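You operate a simulated robot arm through the tools that you are given. There is no shell and no other tool. Be economical: measure what you need, move in short steps, check, and stop when the job is done.

You run a simulated robot arm. Do the job below in one go: nothing can be reset, and whatever is moved stays where it is left.

## Task
Take the red brush and put it on the top of the plant sill. Take the glass cleaner bottle and put it on the yellow saucer. Take the grey rolled socks on the top of the plant table and put it away on the top of the low cupboard. Take the plant food bottle and put it on the top of the pine table. Take the pink pot and put it on the top of the pine table. Take the green cloth and put it on the white saucer. Take the red bowl and leave it on top of the black photo album. Take the grey wax pad and put it on the top of the side table by the desk. Put the oil bottle on top of the green tape roll. Push the drawer of the side table shut. Take the pink folded shirt and put it on the top of the desk. The order is free. Set down upright: glass cleaner bottle, plant food bottle, oil bottle.

The check looks at the end state, three seconds after you hand in, the way a careful person would. Anything else that was tipped, shoved, dropped, spilled or broken makes it a failure. Flat cloth is picked up by pressing the open fingertips on it (5 to 10 N) and closing them slowly along it; thin cloth reads only 2 to 8 mm in the jaws.

## Robot
A 7-joint arm with a two-finger parallel gripper on a trunk, on a base that drives. Base frame: it is fixed to the floor where the robot stands at the start and does not move with it; the origin is under the middle of the robot, x ahead of it, y to its left, z up. Units: mm, rad, N and s.
Its first joint turns from -2.897 to 2.897 rad. Places, roughly: black photo album [500, -1500, 750]; drawer of the side table [300, -2300, 600]; green cloth (10x6x5 cm) [300, -1200, 800]; green tape roll (8x8x3 cm) [-300, -3400, 1100]; grey rolled socks (10x5x5 cm) [600, -700, 800]; grey wax pad (5x5x5 cm) [600, -1000, 800]; oil bottle [500, -2250, 750]; pink folded shirt (23x19x7 cm) [-2500, -3400, 800]; pink pot (12x13x11 cm) [-200, -3100, 1100]; plant food bottle [-250, -3000, 1250]; red bowl (10x11x7 cm) [400, -1300, 800]; red brush (10x5x8 cm) [500, 0, 800]; top of the desk [200, -3200, 1100]; top of the low cupboard [-2600, -2300, 800]; top of the pine table [-2500, 300, 700]; top of the plant sill [-300, 1500, 800]; top of the side table by the desk [600, -2300, 700]; white saucer (16x16x3 cm) [600, -1700, 800]; yellow saucer (16x16x3 cm) [-800, 1500, 900]. Payload 1.57 kg.
Tool frame: the origin (TCP) lies between the finger pads and is the grasp point; the fingertips stand 30 mm ahead of it; z points along the fingers, y is the line along which they close. The gripper opens to 110 mm. The fingers are 24 mm wide and 12 mm thick; the gripper's body (48 by 112 mm) begins 78 mm behind the TCP.
Orientation is that of the tool frame in the base frame, as a unit quaternion [x, y, z, w]. With the fingers straight down and closing along the base's y, the tool's x points along the base's -x, its y along +y and its z along -z.

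## Interface
- The arm moves only by the tool arm_command. Its argument "plan" is a list of rows, each a list of 7 numbers: the closure, from 0 (fully open) to 1 (shut), then the shift along the tool's x, y, z in units of 20 mm (1.0 is 20 mm), then the turn, a rotation vector about the tool's x, y, z in units of 6 degrees (1.0 is 6 degrees). In form: [[claw, dx, dy, dz, ax, ay, az], ...]. A call has 1 to 20 rows; each row shifts and turns the commanded pose from where the row before left it, along the tool's axes as they then stand. A call with a number of a shift or a turn outside -1 to 1 is refused whole. Each row takes 0.2 s and may step no farther than 50 mm and 0.15 rad from the row before; otherwise, or with a gripper value out of range, the whole call is refused. A pose out of reach is approached as far as the arm can. The call stops where the force on the tool passes 40 N (or 10 N more than at its start, if that is more) or the arm is blocked; 0.2 s more then pass. The fingers move at their own pace (about 45 mm/s each) and stop on an object; they squeeze with about 27 N. The grip force told is the motor's: it shows also when the fingers shut on nothing. Time passes only in rows, and 0.2 s behind the last, so rows that do not move let the fingers close. The reply holds the time, the measured pose of the TCP, the force on the tool along the base axes, the opening and the grip force, in the units named above and with some noise, with the torque about the TCP (base axes, N m) and any sound that the robot's microphone picked up, and new pictures: "views" is both (left out), scene, wrist or none.
- Cameras (640 x 400 px; columns grow to the right, rows downward): "scene" is now at [5.8, 111.1, 1535.3]; the picture's right is [-0.53, -0.85, 0.00], its down [-0.63, 0.40, -0.67] and it looks along [0.57, -0.36, -0.74] (base axes); focal length 253 px, centre (320, 200). "wrist" rides on the gripper at [70, 16, -141] in the tool frame; the picture's right is [-0.23, 0.97, 0.00], its down [-0.86, -0.20, -0.48] and it looks along [-0.47, -0.11, 0.88] (tool axes); focal length 222 px, centre (320, 200). There is no depth. A picture from a camera that has moved, and an enlarged one, comes with that camera's place and axes in the base frame and with its lens.
- slide_trunk(by): slides the trunk up (or, below 0, down) by that many mm; the arm and the scene camera ride with it, the base frame stays. It gives what a move gives, with no picture.
- roll_base(legs): drives the robot by 1 to 6 legs, each [ahead, turn to the left] in mm and rad, along the robot's own axes; the way and the turn of a leg run together, so that a leg with both is an arc; at most 1500 mm and 3.142 rad a leg. The arm and the cameras ride along, it lands a little off, and it stops where it bumps. It gives what a move gives, and a new picture of the scene camera.
- turn_head(pan, tilt): turns the head with the scene camera to pan (to the left, within 2.705 rad either way) and tilt (down, from -0.506 to 1.204), counted from straight ahead of the robot. It gives what a move gives, and a new picture of the scene camera.
- zoom(camera, box): a new picture of the part [left, top, right, bottom] of that camera's present view, enlarged. It takes no simulated time.
- job_done(): hands the job in; it is judged then, once.

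Work in short steps. Places have to be worked out from the pictures, the camera data and where the tool is seen: move nearer, look again, correct. Check each grasp and each placing, and mend what went wrong. You have 535 turns and 360 pictures in all, those below and enlarged ones among them. Open the gripper and draw the arm clear of the work before you hand the job in, unless the task says otherwise; then end with one line.

The tools are called after "Call:" as a command line: name --pt "numbers of a row" for each row, then --argument value for the rest, lists and objects as JSON in quotes. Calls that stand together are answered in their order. arm_command: Moves the arm, as the interface text tells. Its arguments: {"type":"object","properties":{"plan":{"type":"array","items":{"type":"array","items":{"type":"number"}}},"views":{"type":"string","enum":["both","scene","wrist","none"]}},"required":["plan"]} The other tools are called the same way: slide_trunk (by) slides the trunk up or down; roll_base (legs) drives the base; turn_head (pan, tilt) turns the head that bears the scene camera; zoom (camera, box) takes an enlarged picture of a part of a camera's view; job_done () hands the job in.

At the start:

```text
time_s: 0.0
tcp_pos: [480.1, -275.2, 1059.8]
ee_rot: [-0.001, 1.0, 0.0, -0.001]
wrist_force: [-0.3, 0.4, 1.0]
ft_torque: [-0.04, 0.04, 0.0]
grip_width: 110.1
grasp_force: 0.0
trunk travel left (down, up): [-475.0, 115.0]
robot x, y, heading: [-1.8, -0.4, 0.003]
head pan, tilt: [-0.562, 0.836]
```

scene: 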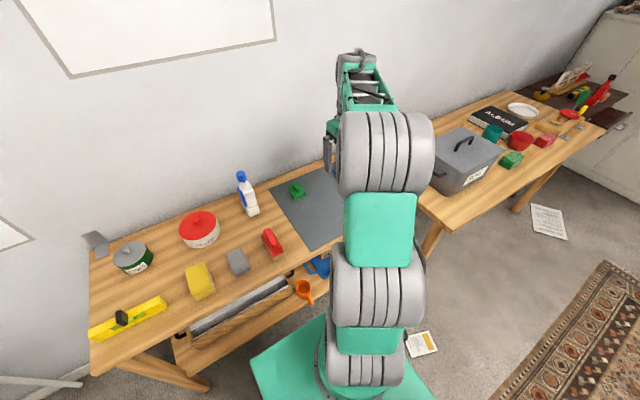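
wrist: 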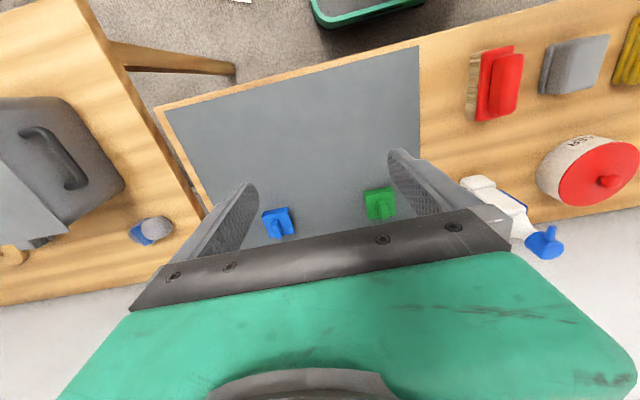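

The brush looks to be near (495, 10). I move over it and look again.

Call:
arm_command --pt "0 0 1 0.3 0 0 0" --pt "0 0 1 0.3 0 0 0" --pt "0 0 1 0.3 0 0 0" --pt "0 0 1 0.3 0 0 0" --pt "0 0 1 0.3 0 0 0" --pt "0 0 1 0.3 0 0 0" --pt "0 0 1 0.3 0 0 0" --pt "0 0 1 0.3 0 0 0" --pt "0 0 1 0.3 0 0 0" --pt "0 0 1 0.3 0 0 0" --pt "0 0 1 0.3 0 0 0" --pt "0 0 1 0.3 0 0 0" --pt "0 0 1 0.3 0 0 0" --pt "0 0 1 0.3 0 0 0" --pt "0 0 0 0 0 0 0"

Call:
turn_head --pan 1.6 --tilt 0.4

Call:
turn_head --pan 2.6 --tilt 0.4

Call:
turn_head --pan -2.5 --tilt 0.3

Call:
turn_head --pan -1.4 --tilt 0.4

```text
time_s: 3.2
tcp_pos: [480.6, 5.8, 974.8]
ee_rot: [-0.002, 1.0, 0.0, 0.0]
wrist_force: [0.3, 0.5, 0.3]
ft_torque: [0.0, 0.02, -0.01]
grip_width: 110.0
grasp_force: 0.1
trunk travel left (down, up): [-475.0, 115.0]
robot x, y, heading: [2.5, -5.8, -0.006]
head pan, tilt: [-0.562, 0.836]
camera scene: at [5.8, 111.3, 1535.2], right [-0.53, -0.85, 0.0], down [-0.63, 0.4, -0.67], along [0.57, -0.36, -0.74], focal length 253 px, centre (320, 200)
camera wrist: at [409.5, 21.7, 1116.8], right [0.23, 0.97, 0.0], down [0.86, -0.2, 0.48], along [0.47, -0.11, -0.88], focal length 222 px, centre (320, 200)
```

scene: 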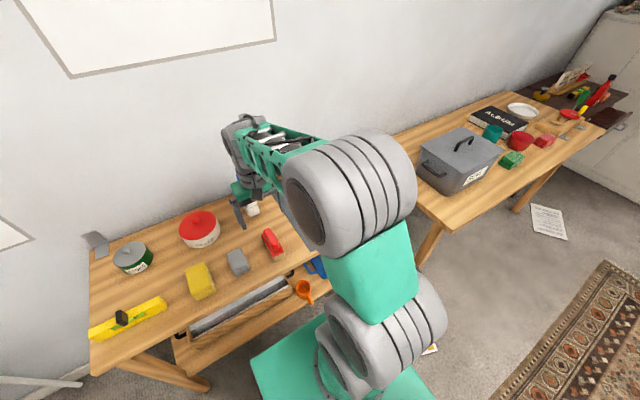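
wrist: 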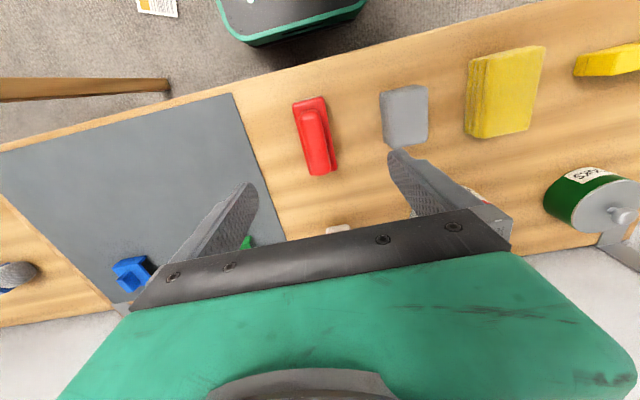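

```text
time_s: 5.2
tcp_pos: [480.8, 5.6, 975.5]
ee_rot: [-0.001, 1.0, 0.0, 0.0]
wrist_force: [-1.4, 0.6, 0.6]
ft_torque: [0.0, 0.02, 0.01]
grip_width: 110.2
grasp_force: 0.0
trunk travel left (down, up): [-475.0, 115.0]
robot x, y, heading: [-0.7, 1.3, -0.002]
head pan, tilt: [1.6, 0.4]
camera scene: at [-63.7, 245.8, 1573.2], right [1.0, 0.03, 0.0], down [0.01, -0.39, -0.92], along [-0.03, 0.92, -0.39], focal length 253 px, centre (320, 200)
```

scene: 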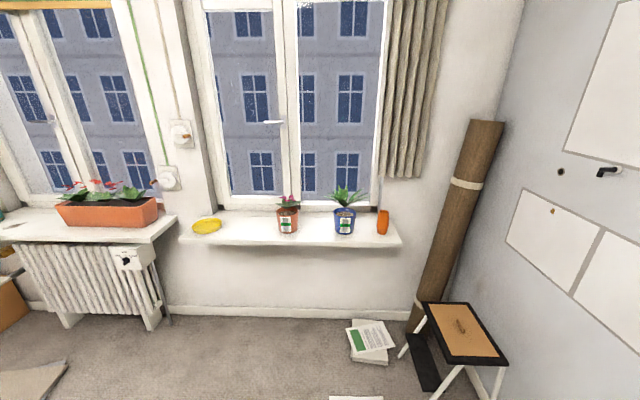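

```text
time_s: 6.5
tcp_pos: [481.4, 6.4, 975.0]
ee_rot: [-0.001, 1.0, 0.0, 0.0]
wrist_force: [-1.0, 0.1, 0.1]
ft_torque: [0.03, -0.01, -0.03]
grip_width: 109.9
grasp_force: 0.1
trunk travel left (down, up): [-475.0, 115.0]
robot x, y, heading: [0.0, 0.3, 0.002]
head pan, tilt: [2.601, 0.4]
camera scene: at [-140.4, 201.0, 1573.3], right [0.52, 0.86, 0.0], down [0.33, -0.2, -0.92], along [-0.79, 0.47, -0.39], focal length 253 px, centre (320, 200)
```

scene: 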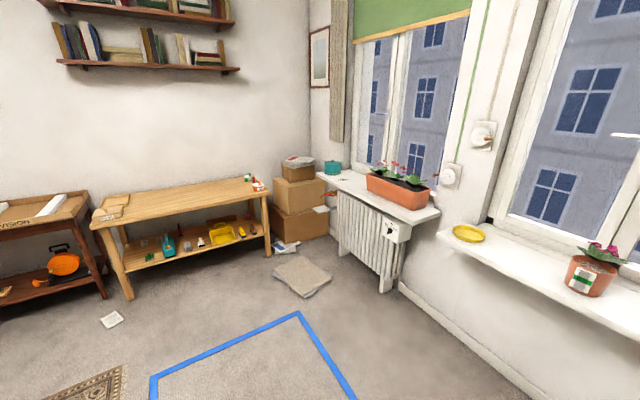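

```text
time_s: 10.5
tcp_pos: [481.1, 5.7, 975.7]
ee_rot: [0.0, 1.0, 0.0, 0.0]
wrist_force: [-0.7, 0.0, 0.8]
ft_torque: [-0.01, -0.03, -0.01]
grip_width: 110.2
grasp_force: 0.0
trunk travel left (down, up): [-475.0, 115.0]
robot x, y, heading: [-1.2, -1.8, 0.0]
head pan, tilt: [-2.499, 0.3]
camera scene: at [-135.7, 97.3, 1582.5], right [-0.6, 0.8, 0.0], down [0.24, 0.18, -0.96], along [-0.76, -0.57, -0.3], focal length 253 px, centre (320, 200)
```

scene: 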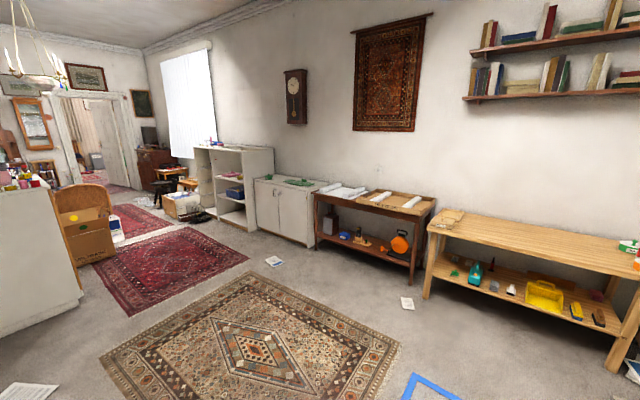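

```text
time_s: 11.8
tcp_pos: [480.7, 5.4, 975.8]
ee_rot: [-0.001, 1.0, 0.0, 0.0]
wrist_force: [-0.1, -0.2, 0.5]
ft_torque: [0.01, -0.01, -0.01]
grip_width: 109.8
grasp_force: 0.0
trunk travel left (down, up): [-475.0, 115.0]
robot x, y, heading: [0.2, -0.3, 0.0]
head pan, tilt: [-1.4, 0.4]
camera scene: at [-45.3, 61.9, 1573.3], right [-0.99, -0.17, 0.0], down [-0.07, 0.38, -0.92], along [0.16, -0.91, -0.39], focal length 253 px, centre (320, 200)
```

scene: 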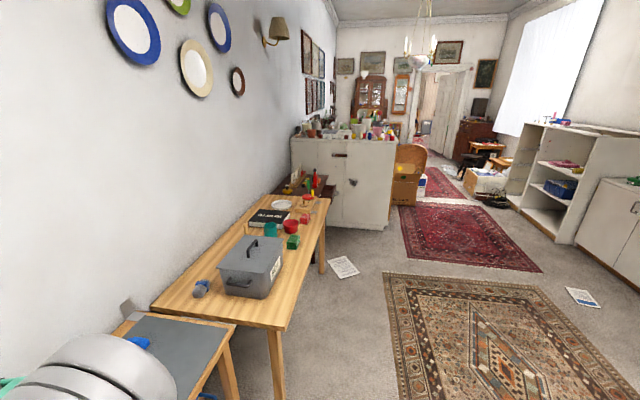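

Brush handle center seems at about (486, -3). I descend to just above it and look.

Call:
arm_command --pt "0 -0.3 -0.4 1 0 0 0" --pt "0 0 0 1 0 0 0" --pt "0 0 0 1 0 0 0" --pt "0 0 0 1 0 0 0" --pt "0 0 0 1 0 0 0" --pt "0 0 0 1 0 0 0" --pt "0 0 0 1 0 0 0" --pt "0 0 0 0.5 0 0 0" --views "wrist"

```text
time_s: 13.6
tcp_pos: [485.2, -2.8, 826.0]
ee_rot: [-0.001, 1.0, 0.001, 0.0]
wrist_force: [-0.9, -0.2, -0.2]
ft_torque: [0.01, 0.0, 0.02]
grip_width: 109.9
grasp_force: 0.1
trunk travel left (down, up): [-475.0, 115.0]
robot x, y, heading: [-2.0, -3.0, -0.004]
head pan, tilt: [-1.4, 0.4]
camera wrist: at [414.1, 12.4, 967.1], right [0.23, 0.97, 0.0], down [0.86, -0.2, 0.48], along [0.47, -0.11, -0.88], focal length 222 px, centre (320, 200)
```

wrist: 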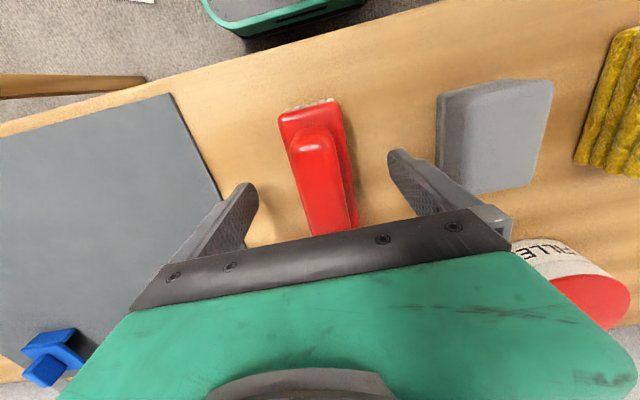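

Brush is centered between the fingers; descend and close.

Call:
arm_command --pt "0 0 0 1 0 0 0" --pt "0 0 0 1 0 0 0" --pt "0 0 0 1 0 0 0" --pt "0 0 0 0.7 0 0 0" --pt "1 0 0 0 0 0 0" --pt "1 0 0 0 0 0 0" --pt "1 0 0 0 0 0 0" --pt "1 0 0 0 0 0 0" --pt "1 0 0 0 0 0 0" --pt "1 0 0 0 0 0 0" --views "wrist"

```text
time_s: 14.1
tcp_pos: [486.2, -2.6, 809.9]
ee_rot: [-0.002, 1.0, 0.0, -0.001]
wrist_force: [-4.9, 0.4, 6.8]
ft_torque: [-0.18, 0.05, -0.14]
grip_width: 109.8
grasp_force: 0.0
trunk travel left (down, up): [-475.0, 115.0]
robot x, y, heading: [-1.1, 2.1, -0.0]
head pan, tilt: [-1.4, 0.4]
stopped in row 2: the force on the tool passed its limit (the readings are from after the stop); the commanded pose is now the measured one
camera wrist: at [414.1, 12.4, 951.7], right [0.23, 0.97, 0.0], down [0.86, -0.2, 0.48], along [0.46, -0.11, -0.88], focal length 222 px, centre (320, 200)
```

wrist: 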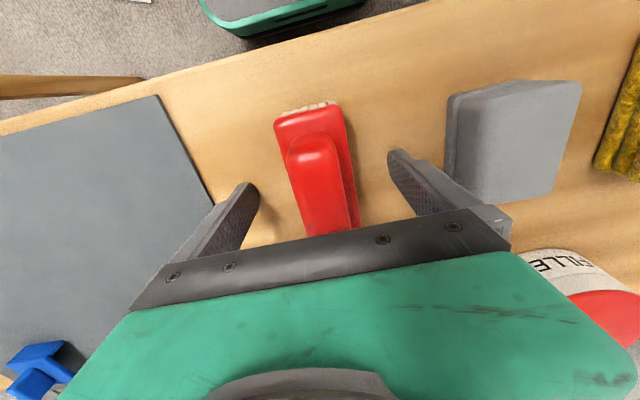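

The fingertips seem to have touched the table (surface around z≈780, higher than I assumed). I lift slightly and close around the brush.

Call:
arm_command --pt "0 0 0 -0.25 0 0 0" --pt "1 0 0 0 0 0 0" --pt "1 0 0 0 0 0 0" --pt "1 0 0 0 0 0 0" --pt "1 0 0 0 0 0 0" --pt "1 0 0 0 0 0 0" --pt "1 0 0 0 0 0 0" --views "wrist"

```text
time_s: 15.7
tcp_pos: [486.3, -2.9, 813.9]
ee_rot: [-0.001, 1.0, 0.0, -0.002]
wrist_force: [1.2, 0.0, 0.5]
ft_torque: [0.02, 0.02, -0.03]
grip_width: 41.7
grasp_force: 27.5
trunk travel left (down, up): [-475.0, 115.0]
robot x, y, heading: [1.1, -4.2, 0.002]
head pan, tilt: [-1.4, 0.4]
camera wrist: at [414.6, 12.0, 956.1], right [0.23, 0.97, 0.0], down [0.86, -0.2, 0.48], along [0.47, -0.11, -0.88], focal length 222 px, centre (320, 200)
```

wrist: 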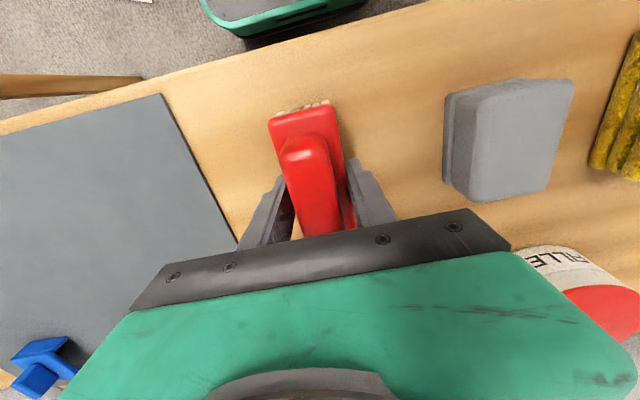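

Brush gripped (42 mm). I lift it well up and drive to the window sill.

Call:
arm_command --pt "1 0 0 -1 0 0 0" --pt "1 0 0 -1 0 0 0" --pt "1 0 0 -1 0 0 0" --pt "1 0 0 -1 0 0 0" --pt "1 0 0 -1 0 0 0" --pt "1 0 0 -1 0 0 0" --pt "1 0 0 -1 0 0 0" --pt "1 0 0 -1 0 0 0" --pt "1 0 0 -1 0 0 0" --pt "1 0 0 -1 0 0 0" --pt "1 0 0 -1 0 0 0" --pt "1 0 0 -1 0 0 0" --views "none"

Call:
roll_base --legs '[[0, 2.06], [1000, 0], [0, -0.49]]'

Call:
turn_head --pan 0.0 --tilt 0.7

```text
time_s: 18.3
tcp_pos: [485.4, -3.2, 1055.8]
ee_rot: [-0.001, 1.0, 0.0, -0.001]
wrist_force: [0.3, -0.4, -1.6]
ft_torque: [0.01, -0.04, 0.03]
grip_width: 41.6
grasp_force: 27.4
trunk travel left (down, up): [-475.0, 115.0]
robot x, y, heading: [-0.3, -0.1, -0.007]
head pan, tilt: [-1.4, 0.4]
```

```text
time_s: 29.9
tcp_pos: [-504.6, 1367.5, 1054.0]
ee_rot: [0.716, -0.698, 0.001, 0.001]
wrist_force: [-0.1, -0.4, -0.9]
ft_torque: [0.0, 0.02, 0.02]
grip_width: 41.6
grasp_force: 27.3
trunk travel left (down, up): [-475.0, 115.0]
robot x, y, heading: [-497.3, 883.9, 1.594]
head pan, tilt: [-1.4, 0.4]
camera scene: at [-555.5, 837.7, 1573.3], right [0.19, -0.98, 0.0], down [-0.38, -0.08, -0.92], along [0.9, 0.18, -0.39], focal length 253 px, centre (320, 200)
```

scene: 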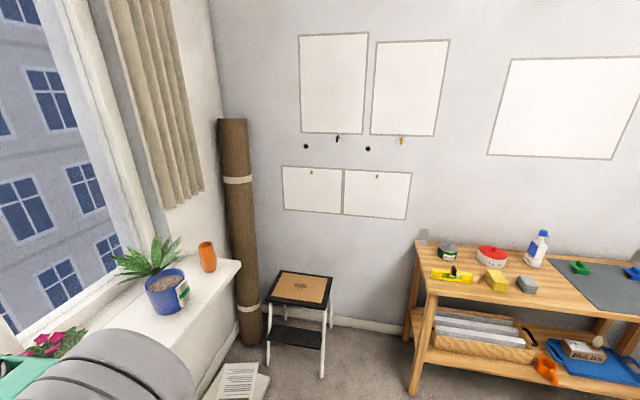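

```text
time_s: 31.4
tcp_pos: [-505.0, 1367.3, 1054.7]
ee_rot: [0.716, -0.698, 0.001, 0.001]
wrist_force: [0.0, 0.1, -0.7]
ft_torque: [-0.01, 0.03, 0.06]
grip_width: 41.8
grasp_force: 26.5
trunk travel left (down, up): [-475.0, 115.0]
robot x, y, heading: [-490.5, 883.3, 1.588]
head pan, tilt: [0.0, 0.7]
camera scene: at [-648.6, 904.6, 1546.4], right [1.0, 0.02, 0.0], down [0.02, -0.64, -0.77], along [-0.02, 0.76, -0.64], focal length 253 px, centre (320, 200)
```

scene: 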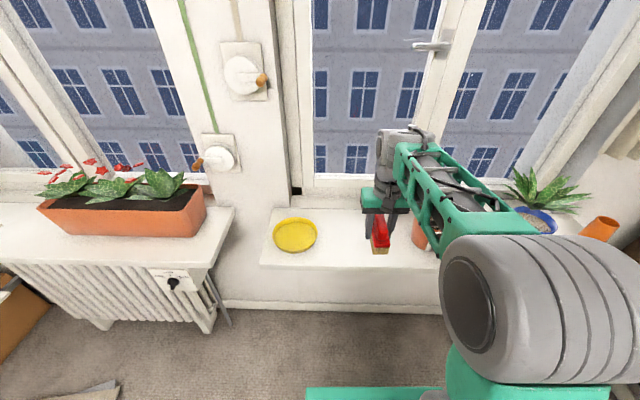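

The sill is ahead; I check with the wrist camera where the free space is.

Call:
arm_command --pt "1 0 0 0 0 0 0" --views "wrist"

```text
time_s: 31.8
tcp_pos: [-503.8, 1368.5, 1054.3]
ee_rot: [0.716, -0.698, 0.001, 0.001]
wrist_force: [-0.3, -0.4, -1.1]
ft_torque: [0.01, 0.0, -0.03]
grip_width: 41.7
grasp_force: 26.9
trunk travel left (down, up): [-475.0, 115.0]
robot x, y, heading: [-488.9, 880.1, 1.599]
head pan, tilt: [0.0, 0.7]
camera wrist: at [-519.4, 1297.6, 1196.3], right [-0.98, 0.2, 0.0], down [0.18, 0.86, 0.48], along [0.1, 0.47, -0.88], focal length 222 px, centre (320, 200)
```

wrist: 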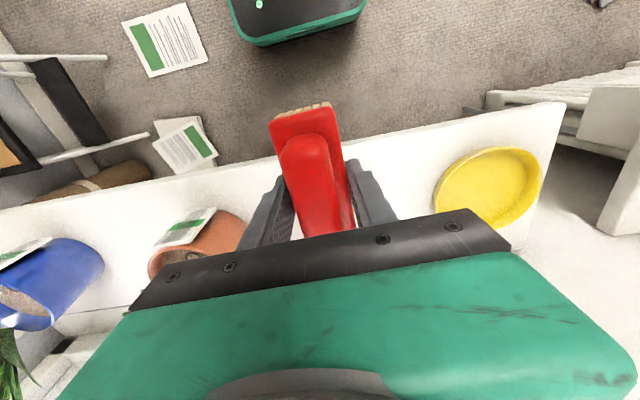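

Saucer at about (-753, 1504, 876); free spot for the brush around (-505, 1475). Move forward and down.

Call:
arm_command --pt "1 -1 0 0 0 0 0" --pt "1 -1 0 0 0 0 0" --pt "1 -1 0 0 0 0 0" --pt "1 -1 0 0 0 0 0" --pt "1 -1 0 0 0 0 0" --pt "1 -0.5 0 1 0 0 0" --pt "1 0 0 1 0 0 0" --pt "1 0 0 1 0 0 0" --pt "1 0 0 1 0 0 0" --pt "1 0 0 1 0 0 0" --pt "1 0 0 1 0 0 0" --pt "1 0 0 0.5 0 0 0" --views "both"

```text
time_s: 34.4
tcp_pos: [-506.2, 1477.2, 925.5]
ee_rot: [0.716, -0.698, 0.001, 0.001]
wrist_force: [0.0, 0.2, -1.5]
ft_torque: [0.03, 0.01, 0.04]
grip_width: 41.7
grasp_force: 26.9
trunk travel left (down, up): [-475.0, 115.0]
robot x, y, heading: [-494.4, 885.8, 1.598]
head pan, tilt: [0.0, 0.7]
camera scene: at [-648.6, 904.7, 1546.4], right [1.0, 0.02, 0.0], down [0.02, -0.64, -0.76], along [-0.02, 0.76, -0.64], focal length 253 px, centre (320, 200)
camera wrist: at [-522.3, 1407.8, 1067.2], right [-0.98, 0.2, 0.0], down [0.18, 0.86, 0.48], along [0.1, 0.47, -0.88], focal length 222 px, centre (320, 200)
```

scene: 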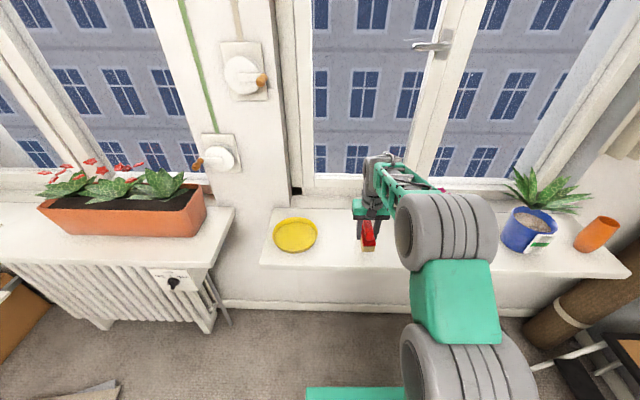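
wrist: 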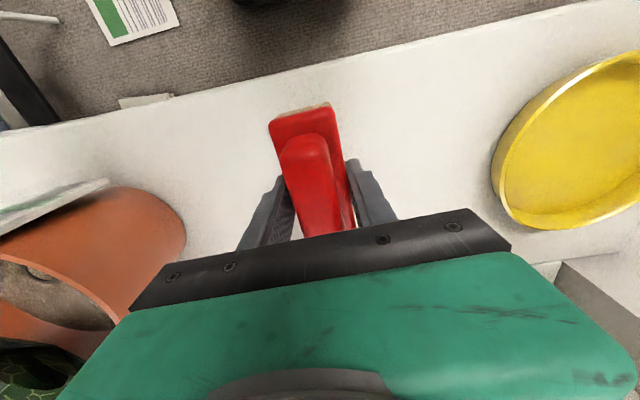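

Clear on both sides. I lower in small steps until contact.

Call:
arm_command --pt "1 0 0 0.4 0 0 0" --pt "1 0 0 0.4 0 0 0" --pt "1 0 0 0.4 0 0 0" --pt "1 0 0 0.3 0 0 0" --pt "1 0 0 0.2 0 0 0" --pt "1 0 0 0.2 0 0 0" --pt "1 0 0 0 0 0 0" --views "none"

```text
time_s: 36.0
tcp_pos: [-507.3, 1477.3, 886.8]
ee_rot: [0.716, -0.698, 0.0, 0.0]
wrist_force: [0.0, -0.3, -0.4]
ft_torque: [0.01, 0.03, 0.01]
grip_width: 41.6
grasp_force: 27.5
trunk travel left (down, up): [-475.0, 115.0]
robot x, y, heading: [-491.7, 883.9, 1.593]
head pan, tilt: [0.0, 0.7]
```

Call:
arm_command --pt "1 0 0 0.2 0 0 0" --pt "1 0 0 0.2 0 0 0" --pt "1 0 0 0.2 0 0 0" --pt "1 0 0 0.2 0 0 0" --pt "1 0 0 0.2 0 0 0" --views "none"

```text
time_s: 37.0
tcp_pos: [-507.2, 1482.1, 880.1]
ee_rot: [0.716, -0.698, -0.006, -0.006]
wrist_force: [0.1, -0.1, 13.9]
ft_torque: [-0.74, -0.03, -0.02]
grip_width: 41.6
grasp_force: 26.8
trunk travel left (down, up): [-475.0, 115.0]
robot x, y, heading: [-493.7, 884.2, 1.597]
head pan, tilt: [0.0, 0.7]
stopped in row 4: the force on the tool passed its limit (the readings are from after the stop); the commanded pose is now the measured one
```

Contact with the sill at TCP z≈880. Release and lift.

Call:
arm_command --pt "0 0 0 0 0 0 0" --pt "0 0 0 0 0 0 0" --pt "0 0 0 0 0 0 0" --pt "0 0 0 0 0 0 0" --pt "0 0 0 -0.5 0 0 0" --pt "0 0 0 -1 0 0 0" --pt "0 0 0 -1 0 0 0" --pt "0 0 0 -1 0 0 0" --pt "0 0 0 -1 0 0 0" --pt "0 0 0 -1 0 0 0" --pt "0 0 0 -1 0 0 0" --pt "0 1 0 -1 0 0 0" --pt "0 1 0 -1 0 0 0" --pt "0 1 0 -1 0 0 0" --pt "0 1 0 -1 0 0 0" --pt "0 1 0 0 0 0 0" --pt "0 1 0 0 0 0 0" --views "wrist"

```text
time_s: 40.6
tcp_pos: [-504.3, 1360.7, 1086.5]
ee_rot: [0.716, -0.698, -0.004, -0.005]
wrist_force: [-0.2, -0.3, 0.1]
ft_torque: [0.0, 0.01, 0.0]
grip_width: 109.8
grasp_force: 0.0
trunk travel left (down, up): [-475.0, 115.0]
robot x, y, heading: [-490.8, 881.5, 1.591]
head pan, tilt: [0.0, 0.7]
camera wrist: at [-519.4, 1288.6, 1228.3], right [-0.98, 0.2, 0.0], down [0.18, 0.86, 0.49], along [0.1, 0.48, -0.87], focal length 222 px, centre (320, 200)
```

wrist: 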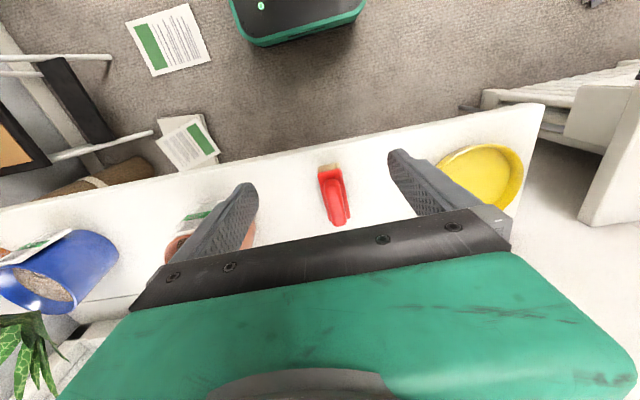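

Brush stands well. Now I drive back to the work table for the glass cleaner bottle.

Call:
roll_base --legs '[[0, 0.502], [-1010, 0], [0, -2.096]]'

Call:
turn_head --pan -0.1 --tilt 0.75

```text
time_s: 52.3
tcp_pos: [500.5, 4.0, 1086.2]
ee_rot: [-0.002, 1.0, 0.0, 0.005]
wrist_force: [-0.2, 0.1, 0.2]
ft_torque: [0.03, 0.0, 0.02]
grip_width: 110.0
grasp_force: 0.0
trunk travel left (down, up): [-475.0, 115.0]
robot x, y, heading: [22.2, 0.4, 0.003]
head pan, tilt: [0.0, 0.7]
camera scene: at [44.4, 157.7, 1546.4], right [0.01, -1.0, 0.0], down [-0.64, 0.0, -0.76], along [0.76, 0.0, -0.64], focal length 253 px, centre (320, 200)
```

scene: 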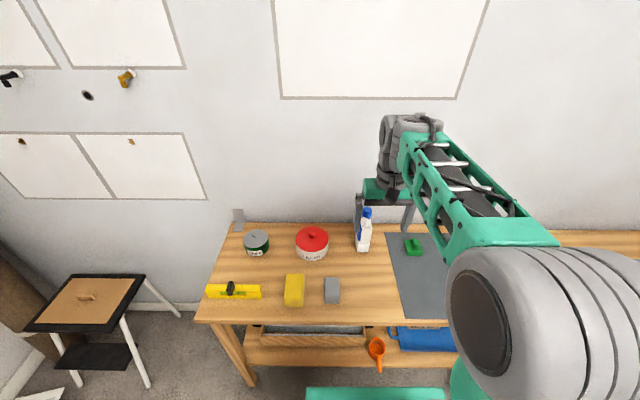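

```text
time_s: 52.9
tcp_pos: [498.7, 4.1, 1087.7]
ee_rot: [-0.002, 1.0, -0.001, 0.005]
wrist_force: [0.0, 0.0, -0.6]
ft_torque: [-0.01, 0.01, 0.02]
grip_width: 110.0
grasp_force: 0.0
trunk travel left (down, up): [-475.0, 115.0]
robot x, y, heading: [21.3, 1.8, 0.007]
head pan, tilt: [-0.099, 0.75]
camera scene: at [42.0, 149.5, 1542.2], right [-0.09, -1.0, 0.0], down [-0.68, 0.06, -0.73], along [0.73, -0.07, -0.68], focal length 253 px, centre (320, 200)
```

scene: 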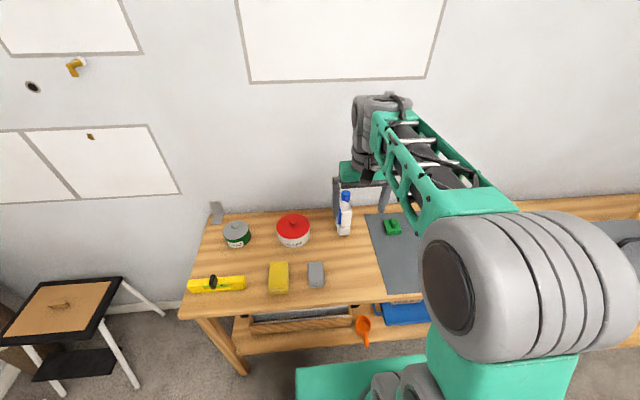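

The bottle stands near (656, -7), top at z≈985. I zoom in to see its shape.

Call:
zoom --camera "scene" --box '[300, 170, 400, 250]'

```text
5.00 times, centred on (350, 210) of scene
camera zoom: at [42.0, 149.5, 1542.2], right [-0.09, -1.0, 0.0], down [-0.68, 0.06, -0.73], along [0.73, -0.07, -0.68], focal length 1265 px, centre (170, 150)
```

zoom: 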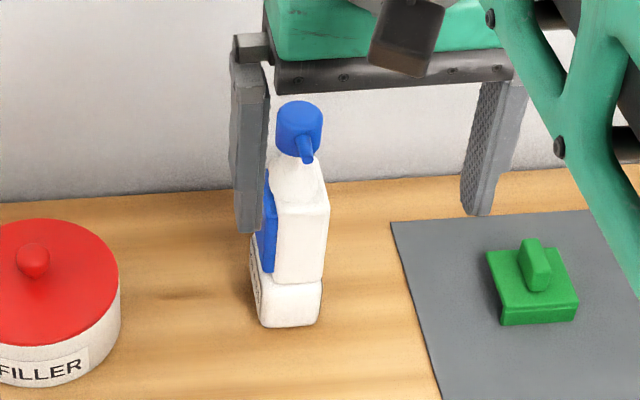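

I move above the bottle, then check with the wrist camera.

Call:
arm_command --pt "0 -1 -0.6 0 0 0 0" --pt "0 -1 0 0 0 0 0" --pt "0 -1 0 0 0 0 0" --pt "0 -1 0 0 0 0 0" --pt "0 -1 0 0 0 0 0" --pt "0 -1 0 0 0 0 0" --pt "0 -1 0 0 0 0 0" --pt "0 -0.9 0 0 0 0 0" --views "both"

```text
time_s: 54.7
tcp_pos: [659.1, -6.7, 1089.1]
ee_rot: [-0.002, 1.0, 0.0, 0.005]
wrist_force: [-1.1, 0.0, 0.0]
ft_torque: [-0.05, -0.04, 0.01]
grip_width: 109.9
grasp_force: 0.1
trunk travel left (down, up): [-475.0, 115.0]
robot x, y, heading: [22.5, -0.9, 0.002]
head pan, tilt: [-0.099, 0.75]
camera scene: at [42.3, 149.4, 1542.1], right [-0.09, -1.0, 0.0], down [-0.68, 0.06, -0.73], along [0.73, -0.07, -0.68], focal length 253 px, centre (320, 200)
camera wrist: at [586.5, 8.0, 1229.4], right [0.22, 0.98, 0.0], down [0.85, -0.19, 0.49], along [0.48, -0.11, -0.87], focal length 222 px, centre (320, 200)
```

scene: 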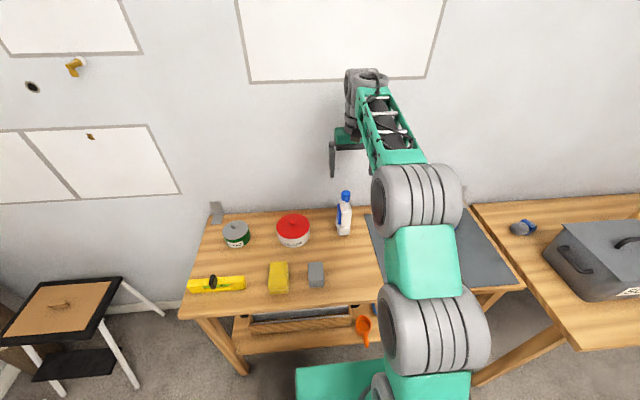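
wrist: 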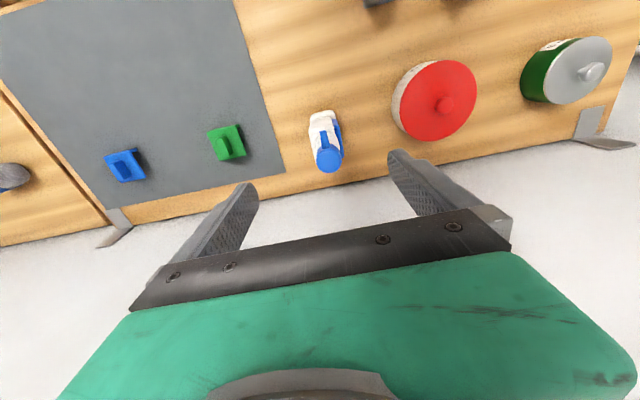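

Cap at about (675,-2). Align and descend partway.

Call:
arm_command --pt "0 -0.5 0.15 1 0 0 0" --pt "0 0 0 1 0 0 0" --pt "0 0 0 1 0 0 0" --pt "0 0 0 1 0 0 0" --pt "0 0 0 1 0 0 0" --pt "0 0 0 1 0 0 0" --pt "0 0 0 1 0 0 0" --pt "0 0 0 0.5 0 0 0" --views "both"

Call:
zoom --camera "scene" --box '[300, 170, 400, 250]'

```text
time_s: 56.5
tcp_pos: [669.4, -1.7, 937.7]
ee_rot: [-0.003, 1.0, -0.001, 0.005]
wrist_force: [0.0, 1.1, -0.7]
ft_torque: [-0.01, 0.03, 0.03]
grip_width: 109.8
grasp_force: 0.0
trunk travel left (down, up): [-475.0, 115.0]
robot x, y, heading: [22.2, 5.8, 0.009]
head pan, tilt: [-0.099, 0.75]
camera scene: at [42.1, 149.5, 1542.2], right [-0.09, -1.0, 0.0], down [-0.68, 0.06, -0.73], along [0.73, -0.07, -0.68], focal length 253 px, centre (320, 200)
camera wrist: at [596.1, 12.2, 1079.6], right [0.22, 0.98, 0.0], down [0.85, -0.19, 0.49], along [0.47, -0.11, -0.87], focal length 222 px, centre (320, 200)
```

scene: 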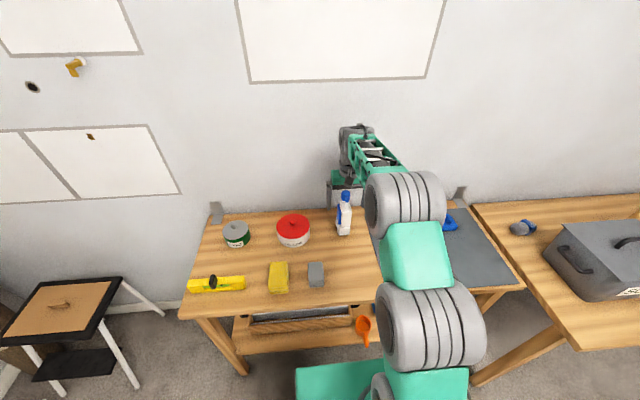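
wrist: 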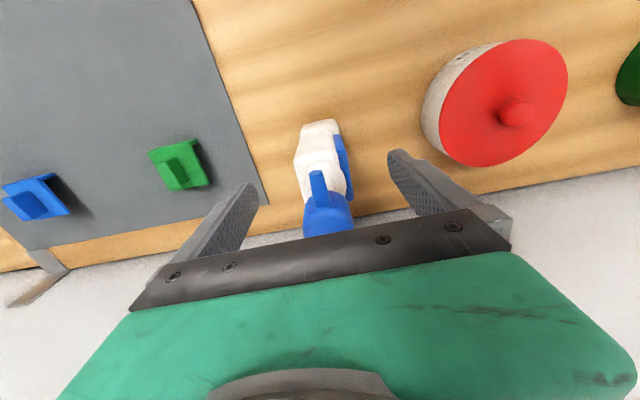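

```text
5.00 times, centred on (350, 210) of scene
camera zoom: at [42.1, 149.5, 1542.2], right [-0.09, -1.0, 0.0], down [-0.68, 0.06, -0.73], along [0.73, -0.07, -0.68], focal length 1265 px, centre (170, 150)
```

zoom: 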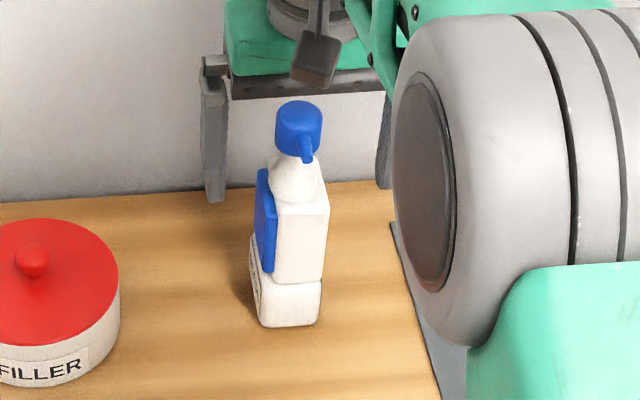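

Palm clears the cap by ~25 mm; lower 18 mm more and close on the body's upper part.

Call:
arm_command --pt "0 0 0 0.45 0 0 0" --pt "0 0 0 0.45 0 0 0" --pt "1 0 0 0 0 0 0" --pt "1 0 0 0 0 0 0" --pt "1 0 0 0 0 0 0" --pt "1 0 0 0 0 0 0" --pt "1 0 0 0 0 0 0" --pt "1 0 0 0 0 0 0" --views "wrist"

Call:
zoom --camera "scene" --box '[300, 170, 400, 250]'

```text
time_s: 58.3
tcp_pos: [668.8, -4.6, 920.0]
ee_rot: [-0.003, 1.0, 0.0, 0.006]
wrist_force: [0.1, -1.5, -0.1]
ft_torque: [-0.1, -0.07, -0.02]
grip_width: 40.6
grasp_force: 26.8
trunk travel left (down, up): [-475.0, 115.0]
robot x, y, heading: [22.0, 2.3, -0.001]
head pan, tilt: [-0.099, 0.75]
camera wrist: at [595.6, 11.2, 1061.4], right [0.22, 0.98, 0.0], down [0.85, -0.19, 0.49], along [0.48, -0.11, -0.87], focal length 222 px, centre (320, 200)
```

wrist: 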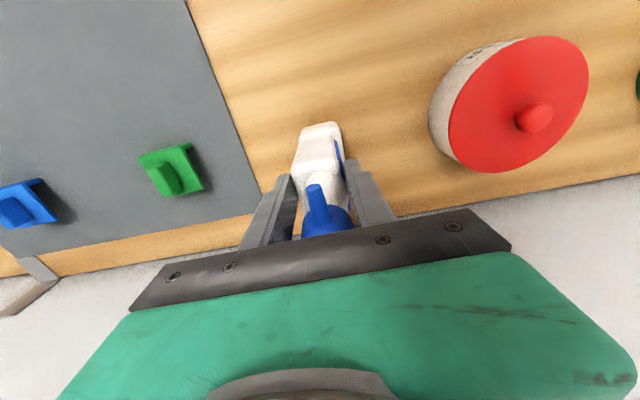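

```text
5.00 times, centred on (350, 210) of scene
camera zoom: at [42.0, 149.4, 1542.2], right [-0.09, -1.0, 0.0], down [-0.68, 0.06, -0.73], along [0.73, -0.07, -0.68], focal length 1265 px, centre (170, 150)
```

zoom: 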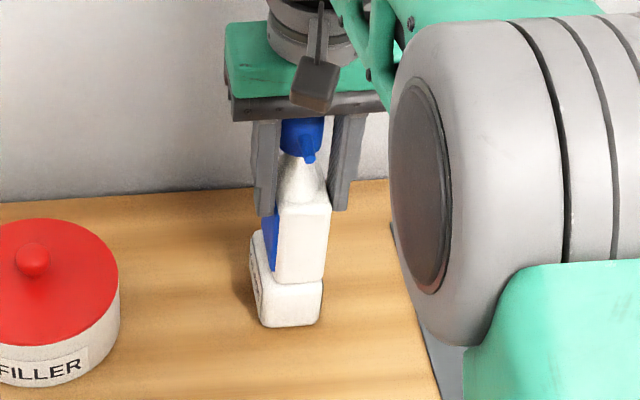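

Bottle held at 40.6 mm. Lift straight up, then retract and drive back to the sill.

Call:
arm_command --pt "1 0 0 -0.5 0 0 0" --pt "1 0 0 -1 0 0 0" --pt "1 0 0 -1 0 0 0" --pt "1 0 0 -1 0 0 0" --pt "1 0 0 -1 0 0 0" --pt "1 0 0 -1 0 0 0" --pt "1 0 0 -1 0 0 0" --pt "1 0 0 -1 0 0 0" --pt "1 0 0 -1 0 0 0" --pt "1 0 0 -1 0 0 0" --pt "1 1 0 0 0 0 0" --pt "1 1 0 0 0 0 0" --pt "1 1 0 0 0 0 0" --pt "1 1 0 0 0 0 0" --pt "1 1 0 0 0 0 0" --pt "1 1 0 0 0 0 0" --pt "1 1 0 0 0 0 0" --views "scene"

Call:
roll_base --legs '[[-775, 0], [0, 1.57], [880, 0]]'

Call:
arm_command --pt "1 0 0 0 0 0 0" --views "wrist"

```text
time_s: 61.9
tcp_pos: [528.8, -5.0, 1108.8]
ee_rot: [-0.002, 1.0, 0.001, 0.004]
wrist_force: [-0.5, 0.1, -2.3]
ft_torque: [-0.03, 0.04, -0.02]
grip_width: 40.4
grasp_force: 27.1
trunk travel left (down, up): [-475.0, 115.0]
robot x, y, heading: [24.4, 1.5, 0.006]
head pan, tilt: [-0.099, 0.75]
camera scene: at [41.9, 149.4, 1542.2], right [-0.09, -1.0, 0.0], down [-0.68, 0.06, -0.73], along [0.73, -0.07, -0.68], focal length 253 px, centre (320, 200)
```

scene: 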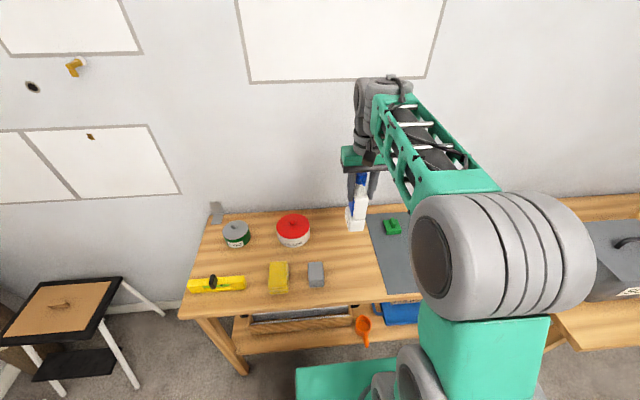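

```text
time_s: 74.3
tcp_pos: [-756.4, 1411.0, 1109.1]
ee_rot: [0.712, -0.703, -0.002, -0.003]
wrist_force: [0.7, 0.0, -1.8]
ft_torque: [-0.01, -0.02, -0.02]
grip_width: 40.5
grasp_force: 26.9
trunk travel left (down, up): [-475.0, 115.0]
robot x, y, heading: [-757.3, 902.2, 1.584]
head pan, tilt: [-0.099, 0.75]
camera scene: at [-907.5, 925.2, 1542.1], right [1.0, -0.09, 0.0], down [-0.06, -0.68, -0.73], along [0.06, 0.73, -0.68], focal length 253 px, centre (320, 200)
```

scene: 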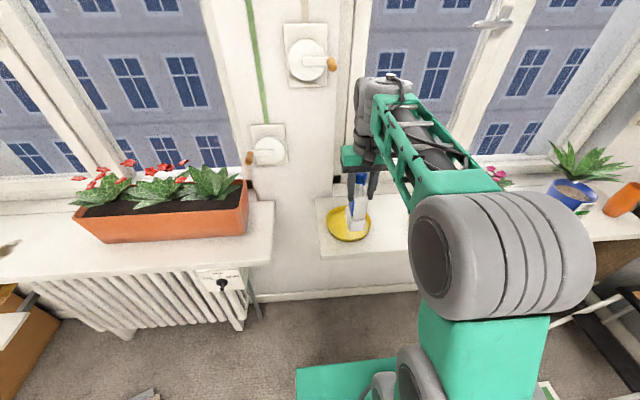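

```text
time_s: 74.7
tcp_pos: [-756.2, 1410.6, 1107.9]
ee_rot: [0.712, -0.703, -0.003, -0.004]
wrist_force: [0.2, -0.8, -2.2]
ft_torque: [-0.06, 0.03, 0.0]
grip_width: 40.6
grasp_force: 26.5
trunk travel left (down, up): [-475.0, 115.0]
robot x, y, heading: [-762.0, 904.0, 1.587]
head pan, tilt: [-0.099, 0.75]
camera wrist: at [-773.2, 1339.3, 1249.9], right [-0.98, 0.22, 0.0], down [0.19, 0.85, 0.49], along [0.1, 0.47, -0.87], focal length 222 px, centre (320, 200)
```

wrist: 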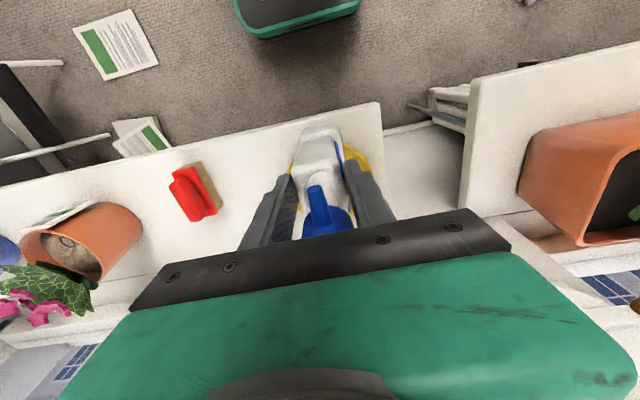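

Saucer centre ≈ (-756, 1508). Move forward 97 mm and lower to just above.

Call:
arm_command --pt "1 -1 0 0 0 0 0" --pt "1 -1 0 0 0 0 0" --pt "1 -1 0 0 0 0 0" --pt "1 -1 0 0 0 0 0" --pt "1 -0.85 0 0 0 0 0" --pt "1 0 0 1 0 0 0" --pt "1 0 0 1 0 0 0" --pt "1 0 0 1 0 0 0" --pt "1 0 0 1 0 0 0" --pt "1 0 0 0.5 0 0 0" --views "none"

Call:
zoom --camera "scene" --box '[290, 160, 410, 260]'

```text
time_s: 76.9
tcp_pos: [-756.3, 1509.3, 1020.0]
ee_rot: [0.712, -0.703, -0.004, -0.003]
wrist_force: [0.1, -1.1, -2.0]
ft_torque: [-0.02, 0.0, -0.03]
grip_width: 40.5
grasp_force: 26.7
trunk travel left (down, up): [-475.0, 115.0]
robot x, y, heading: [-757.7, 905.9, 1.581]
head pan, tilt: [-0.099, 0.75]
```

```text
4.00 times, centred on (350, 210) of scene
camera zoom: at [-907.4, 925.3, 1542.1], right [1.0, -0.09, 0.0], down [-0.06, -0.68, -0.73], along [0.06, 0.73, -0.68], focal length 1012 px, centre (200, 160)
```

zoom: 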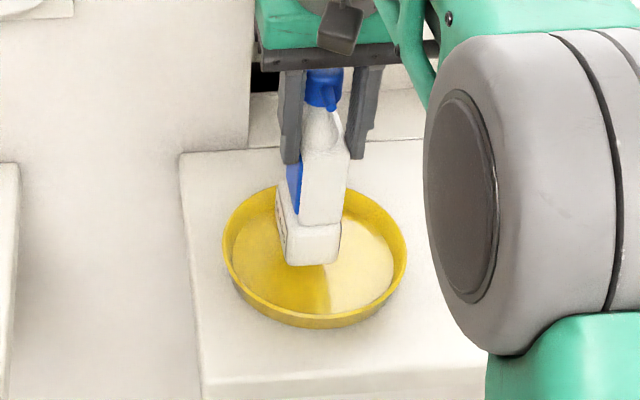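

Bottle is over the saucer's middle. Lower slowly to contact.

Call:
arm_command --pt "1 0 0 0.4 0 0 0" --pt "1 0 0 0.25 0 0 0" --pt "1 0 0 0.2 0 0 0" --pt "1 0 0 0.2 0 0 0" --pt "1 0 0 0.15 0 0 0" --pt "1 0 0 0.15 0 0 0" --pt "1 0 0 0 0 0 0" --views "none"

```text
time_s: 78.5
tcp_pos: [-757.5, 1508.6, 995.9]
ee_rot: [0.712, -0.702, -0.006, -0.005]
wrist_force: [-1.7, -2.7, 20.2]
ft_torque: [-0.55, -0.03, 0.02]
grip_width: 40.4
grasp_force: 27.3
trunk travel left (down, up): [-475.0, 115.0]
robot x, y, heading: [-758.1, 900.2, 1.582]
head pan, tilt: [-0.099, 0.75]
```

Contact at 996. Ease off a bit, release and look.

Call:
arm_command --pt "1 0 0 -0.1 0 0 0" --pt "0.85 0 0 0 0 0 0" --pt "0.5 0 0 0 0 0 0" --pt "0 0 0 0 0 0 0" --pt "0 0 0 0 0 0 0" --pt "0 0 0 0 0 0 0" --pt "0 0 0 0 0 0 0" --views "wrist"

Call:
zoom --camera "scene" --box '[290, 160, 410, 260]'

```text
time_s: 80.1
tcp_pos: [-756.7, 1510.6, 994.4]
ee_rot: [0.712, -0.702, -0.003, -0.003]
wrist_force: [-0.1, -0.1, 0.6]
ft_torque: [0.0, -0.01, 0.0]
grip_width: 109.9
grasp_force: 0.0
trunk travel left (down, up): [-475.0, 115.0]
robot x, y, heading: [-758.1, 904.2, 1.578]
head pan, tilt: [-0.099, 0.75]
camera wrist: at [-773.6, 1437.8, 1135.8], right [-0.98, 0.22, 0.0], down [0.19, 0.85, 0.49], along [0.1, 0.48, -0.87], focal length 222 px, centre (320, 200)
```

wrist: 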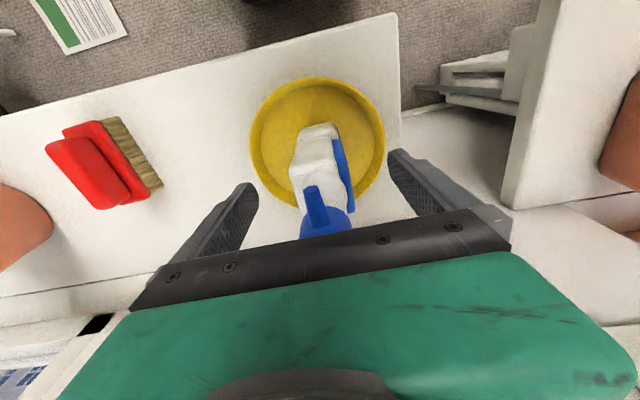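

```text
4.00 times, centred on (350, 210) of scene
camera zoom: at [-907.5, 925.0, 1542.1], right [1.0, -0.09, 0.0], down [-0.06, -0.68, -0.73], along [0.06, 0.73, -0.68], focal length 1012 px, centre (200, 160)
```

zoom: 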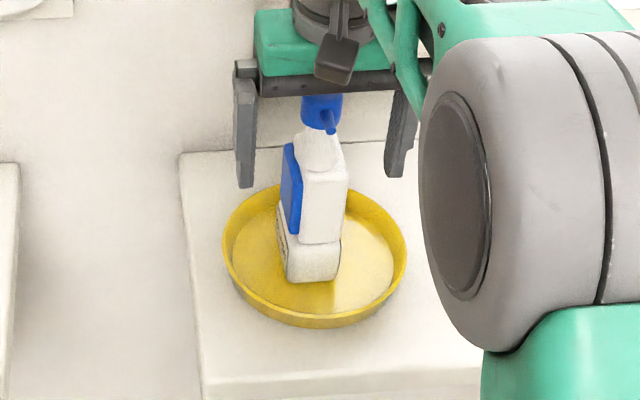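

Bottle stands in the saucer. Lift clear, retract, and drive to the plant table.

Call:
arm_command --pt "0 0 0 -1 0 0 0" --pt "0 0 0 -1 0 0 0" --pt "0 0 0 -1 0 0 0" --pt "0 0 0 -1 0 0 0" --pt "0 0 0 -1 0 0 0" --pt "0 0 0 -1 0 0 0" --pt "0 0 0 -1 0 0 0" --pt "0 1 0 0 0 0 0" --pt "0 1 0 0 0 0 0" --pt "0 1 0 0 0 0 0" --pt "0 1 0 0 0 0 0" --pt "0 1 0 0 0 0 0" --pt "0 1 0 0 0 0 0" --views "none"

Call:
roll_base --legs '[[-300, 0], [0, 0.413], [-800, 0], [-795, 0], [0, -1.996]]'

Call:
turn_head --pan 0.1 --tilt 0.6

Call:
turn_head --pan -0.5 --tilt 0.6

```text
time_s: 82.9
tcp_pos: [-757.0, 1387.2, 1134.3]
ee_rot: [0.711, -0.703, -0.004, -0.004]
wrist_force: [0.3, -0.5, 0.4]
ft_torque: [-0.02, 0.03, -0.02]
grip_width: 110.1
grasp_force: 0.0
trunk travel left (down, up): [-475.0, 115.0]
robot x, y, heading: [-759.4, 906.2, 1.582]
head pan, tilt: [-0.099, 0.75]
```

```text
time_s: 98.6
tcp_pos: [373.7, -832.5, 1134.7]
ee_rot: [0.0, 1.0, 0.0, 0.005]
wrist_force: [0.4, 0.7, -0.8]
ft_torque: [0.0, 0.02, 0.0]
grip_width: 110.1
grasp_force: 0.0
trunk travel left (down, up): [-475.0, 115.0]
robot x, y, heading: [-108.6, -820.4, -0.001]
head pan, tilt: [-0.099, 0.75]
camera scene: at [-87.0, -677.2, 1542.2], right [-0.1, -0.99, 0.0], down [-0.68, 0.07, -0.73], along [0.73, -0.07, -0.68], focal length 253 px, centre (320, 200)
```

scene: 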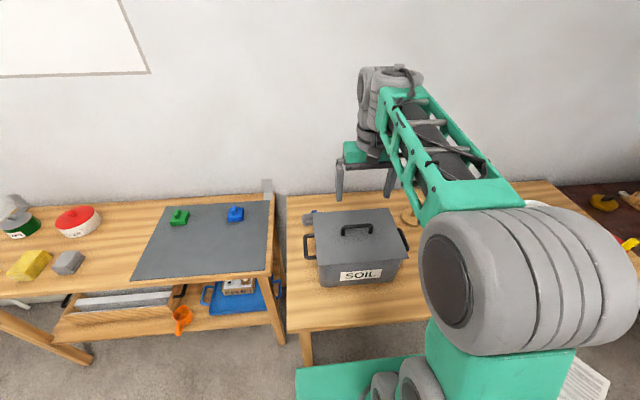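

```text
time_s: 99.3
tcp_pos: [375.2, -833.4, 1135.6]
ee_rot: [-0.001, 1.0, 0.0, 0.003]
wrist_force: [-0.5, 0.4, -0.3]
ft_torque: [-0.01, -0.01, -0.01]
grip_width: 110.0
grasp_force: 0.0
trunk travel left (down, up): [-475.0, 115.0]
robot x, y, heading: [-109.1, -823.4, 0.001]
head pan, tilt: [0.099, 0.6]
camera scene: at [-81.5, -660.2, 1555.0], right [0.1, -1.0, 0.0], down [-0.56, -0.06, -0.82], along [0.82, 0.08, -0.57], focal length 253 px, centre (320, 200)
```

scene: 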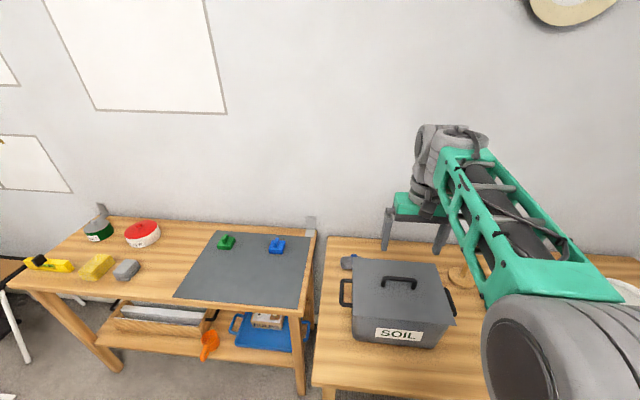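

```text
time_s: 100.3
tcp_pos: [374.2, -832.3, 1134.8]
ee_rot: [0.001, 1.0, 0.0, 0.004]
wrist_force: [-0.4, 0.4, 0.3]
ft_torque: [0.03, 0.01, 0.01]
grip_width: 110.1
grasp_force: 0.1
trunk travel left (down, up): [-475.0, 115.0]
robot x, y, heading: [-109.6, -824.7, -0.003]
head pan, tilt: [-0.499, 0.6]
camera scene: at [-91.9, -711.1, 1555.0], right [-0.48, -0.88, 0.0], down [-0.5, 0.27, -0.83], along [0.72, -0.4, -0.56], focal length 253 px, centre (320, 200)
```

scene: 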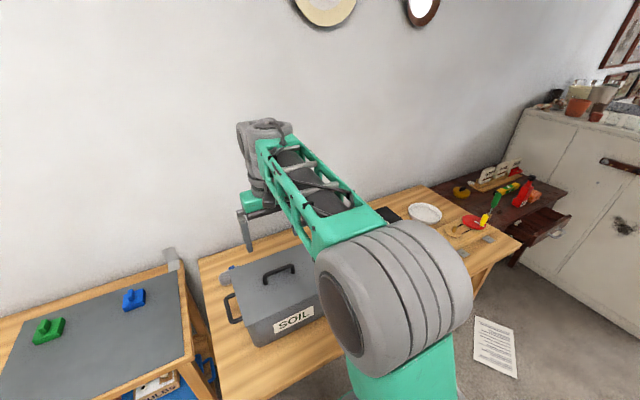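

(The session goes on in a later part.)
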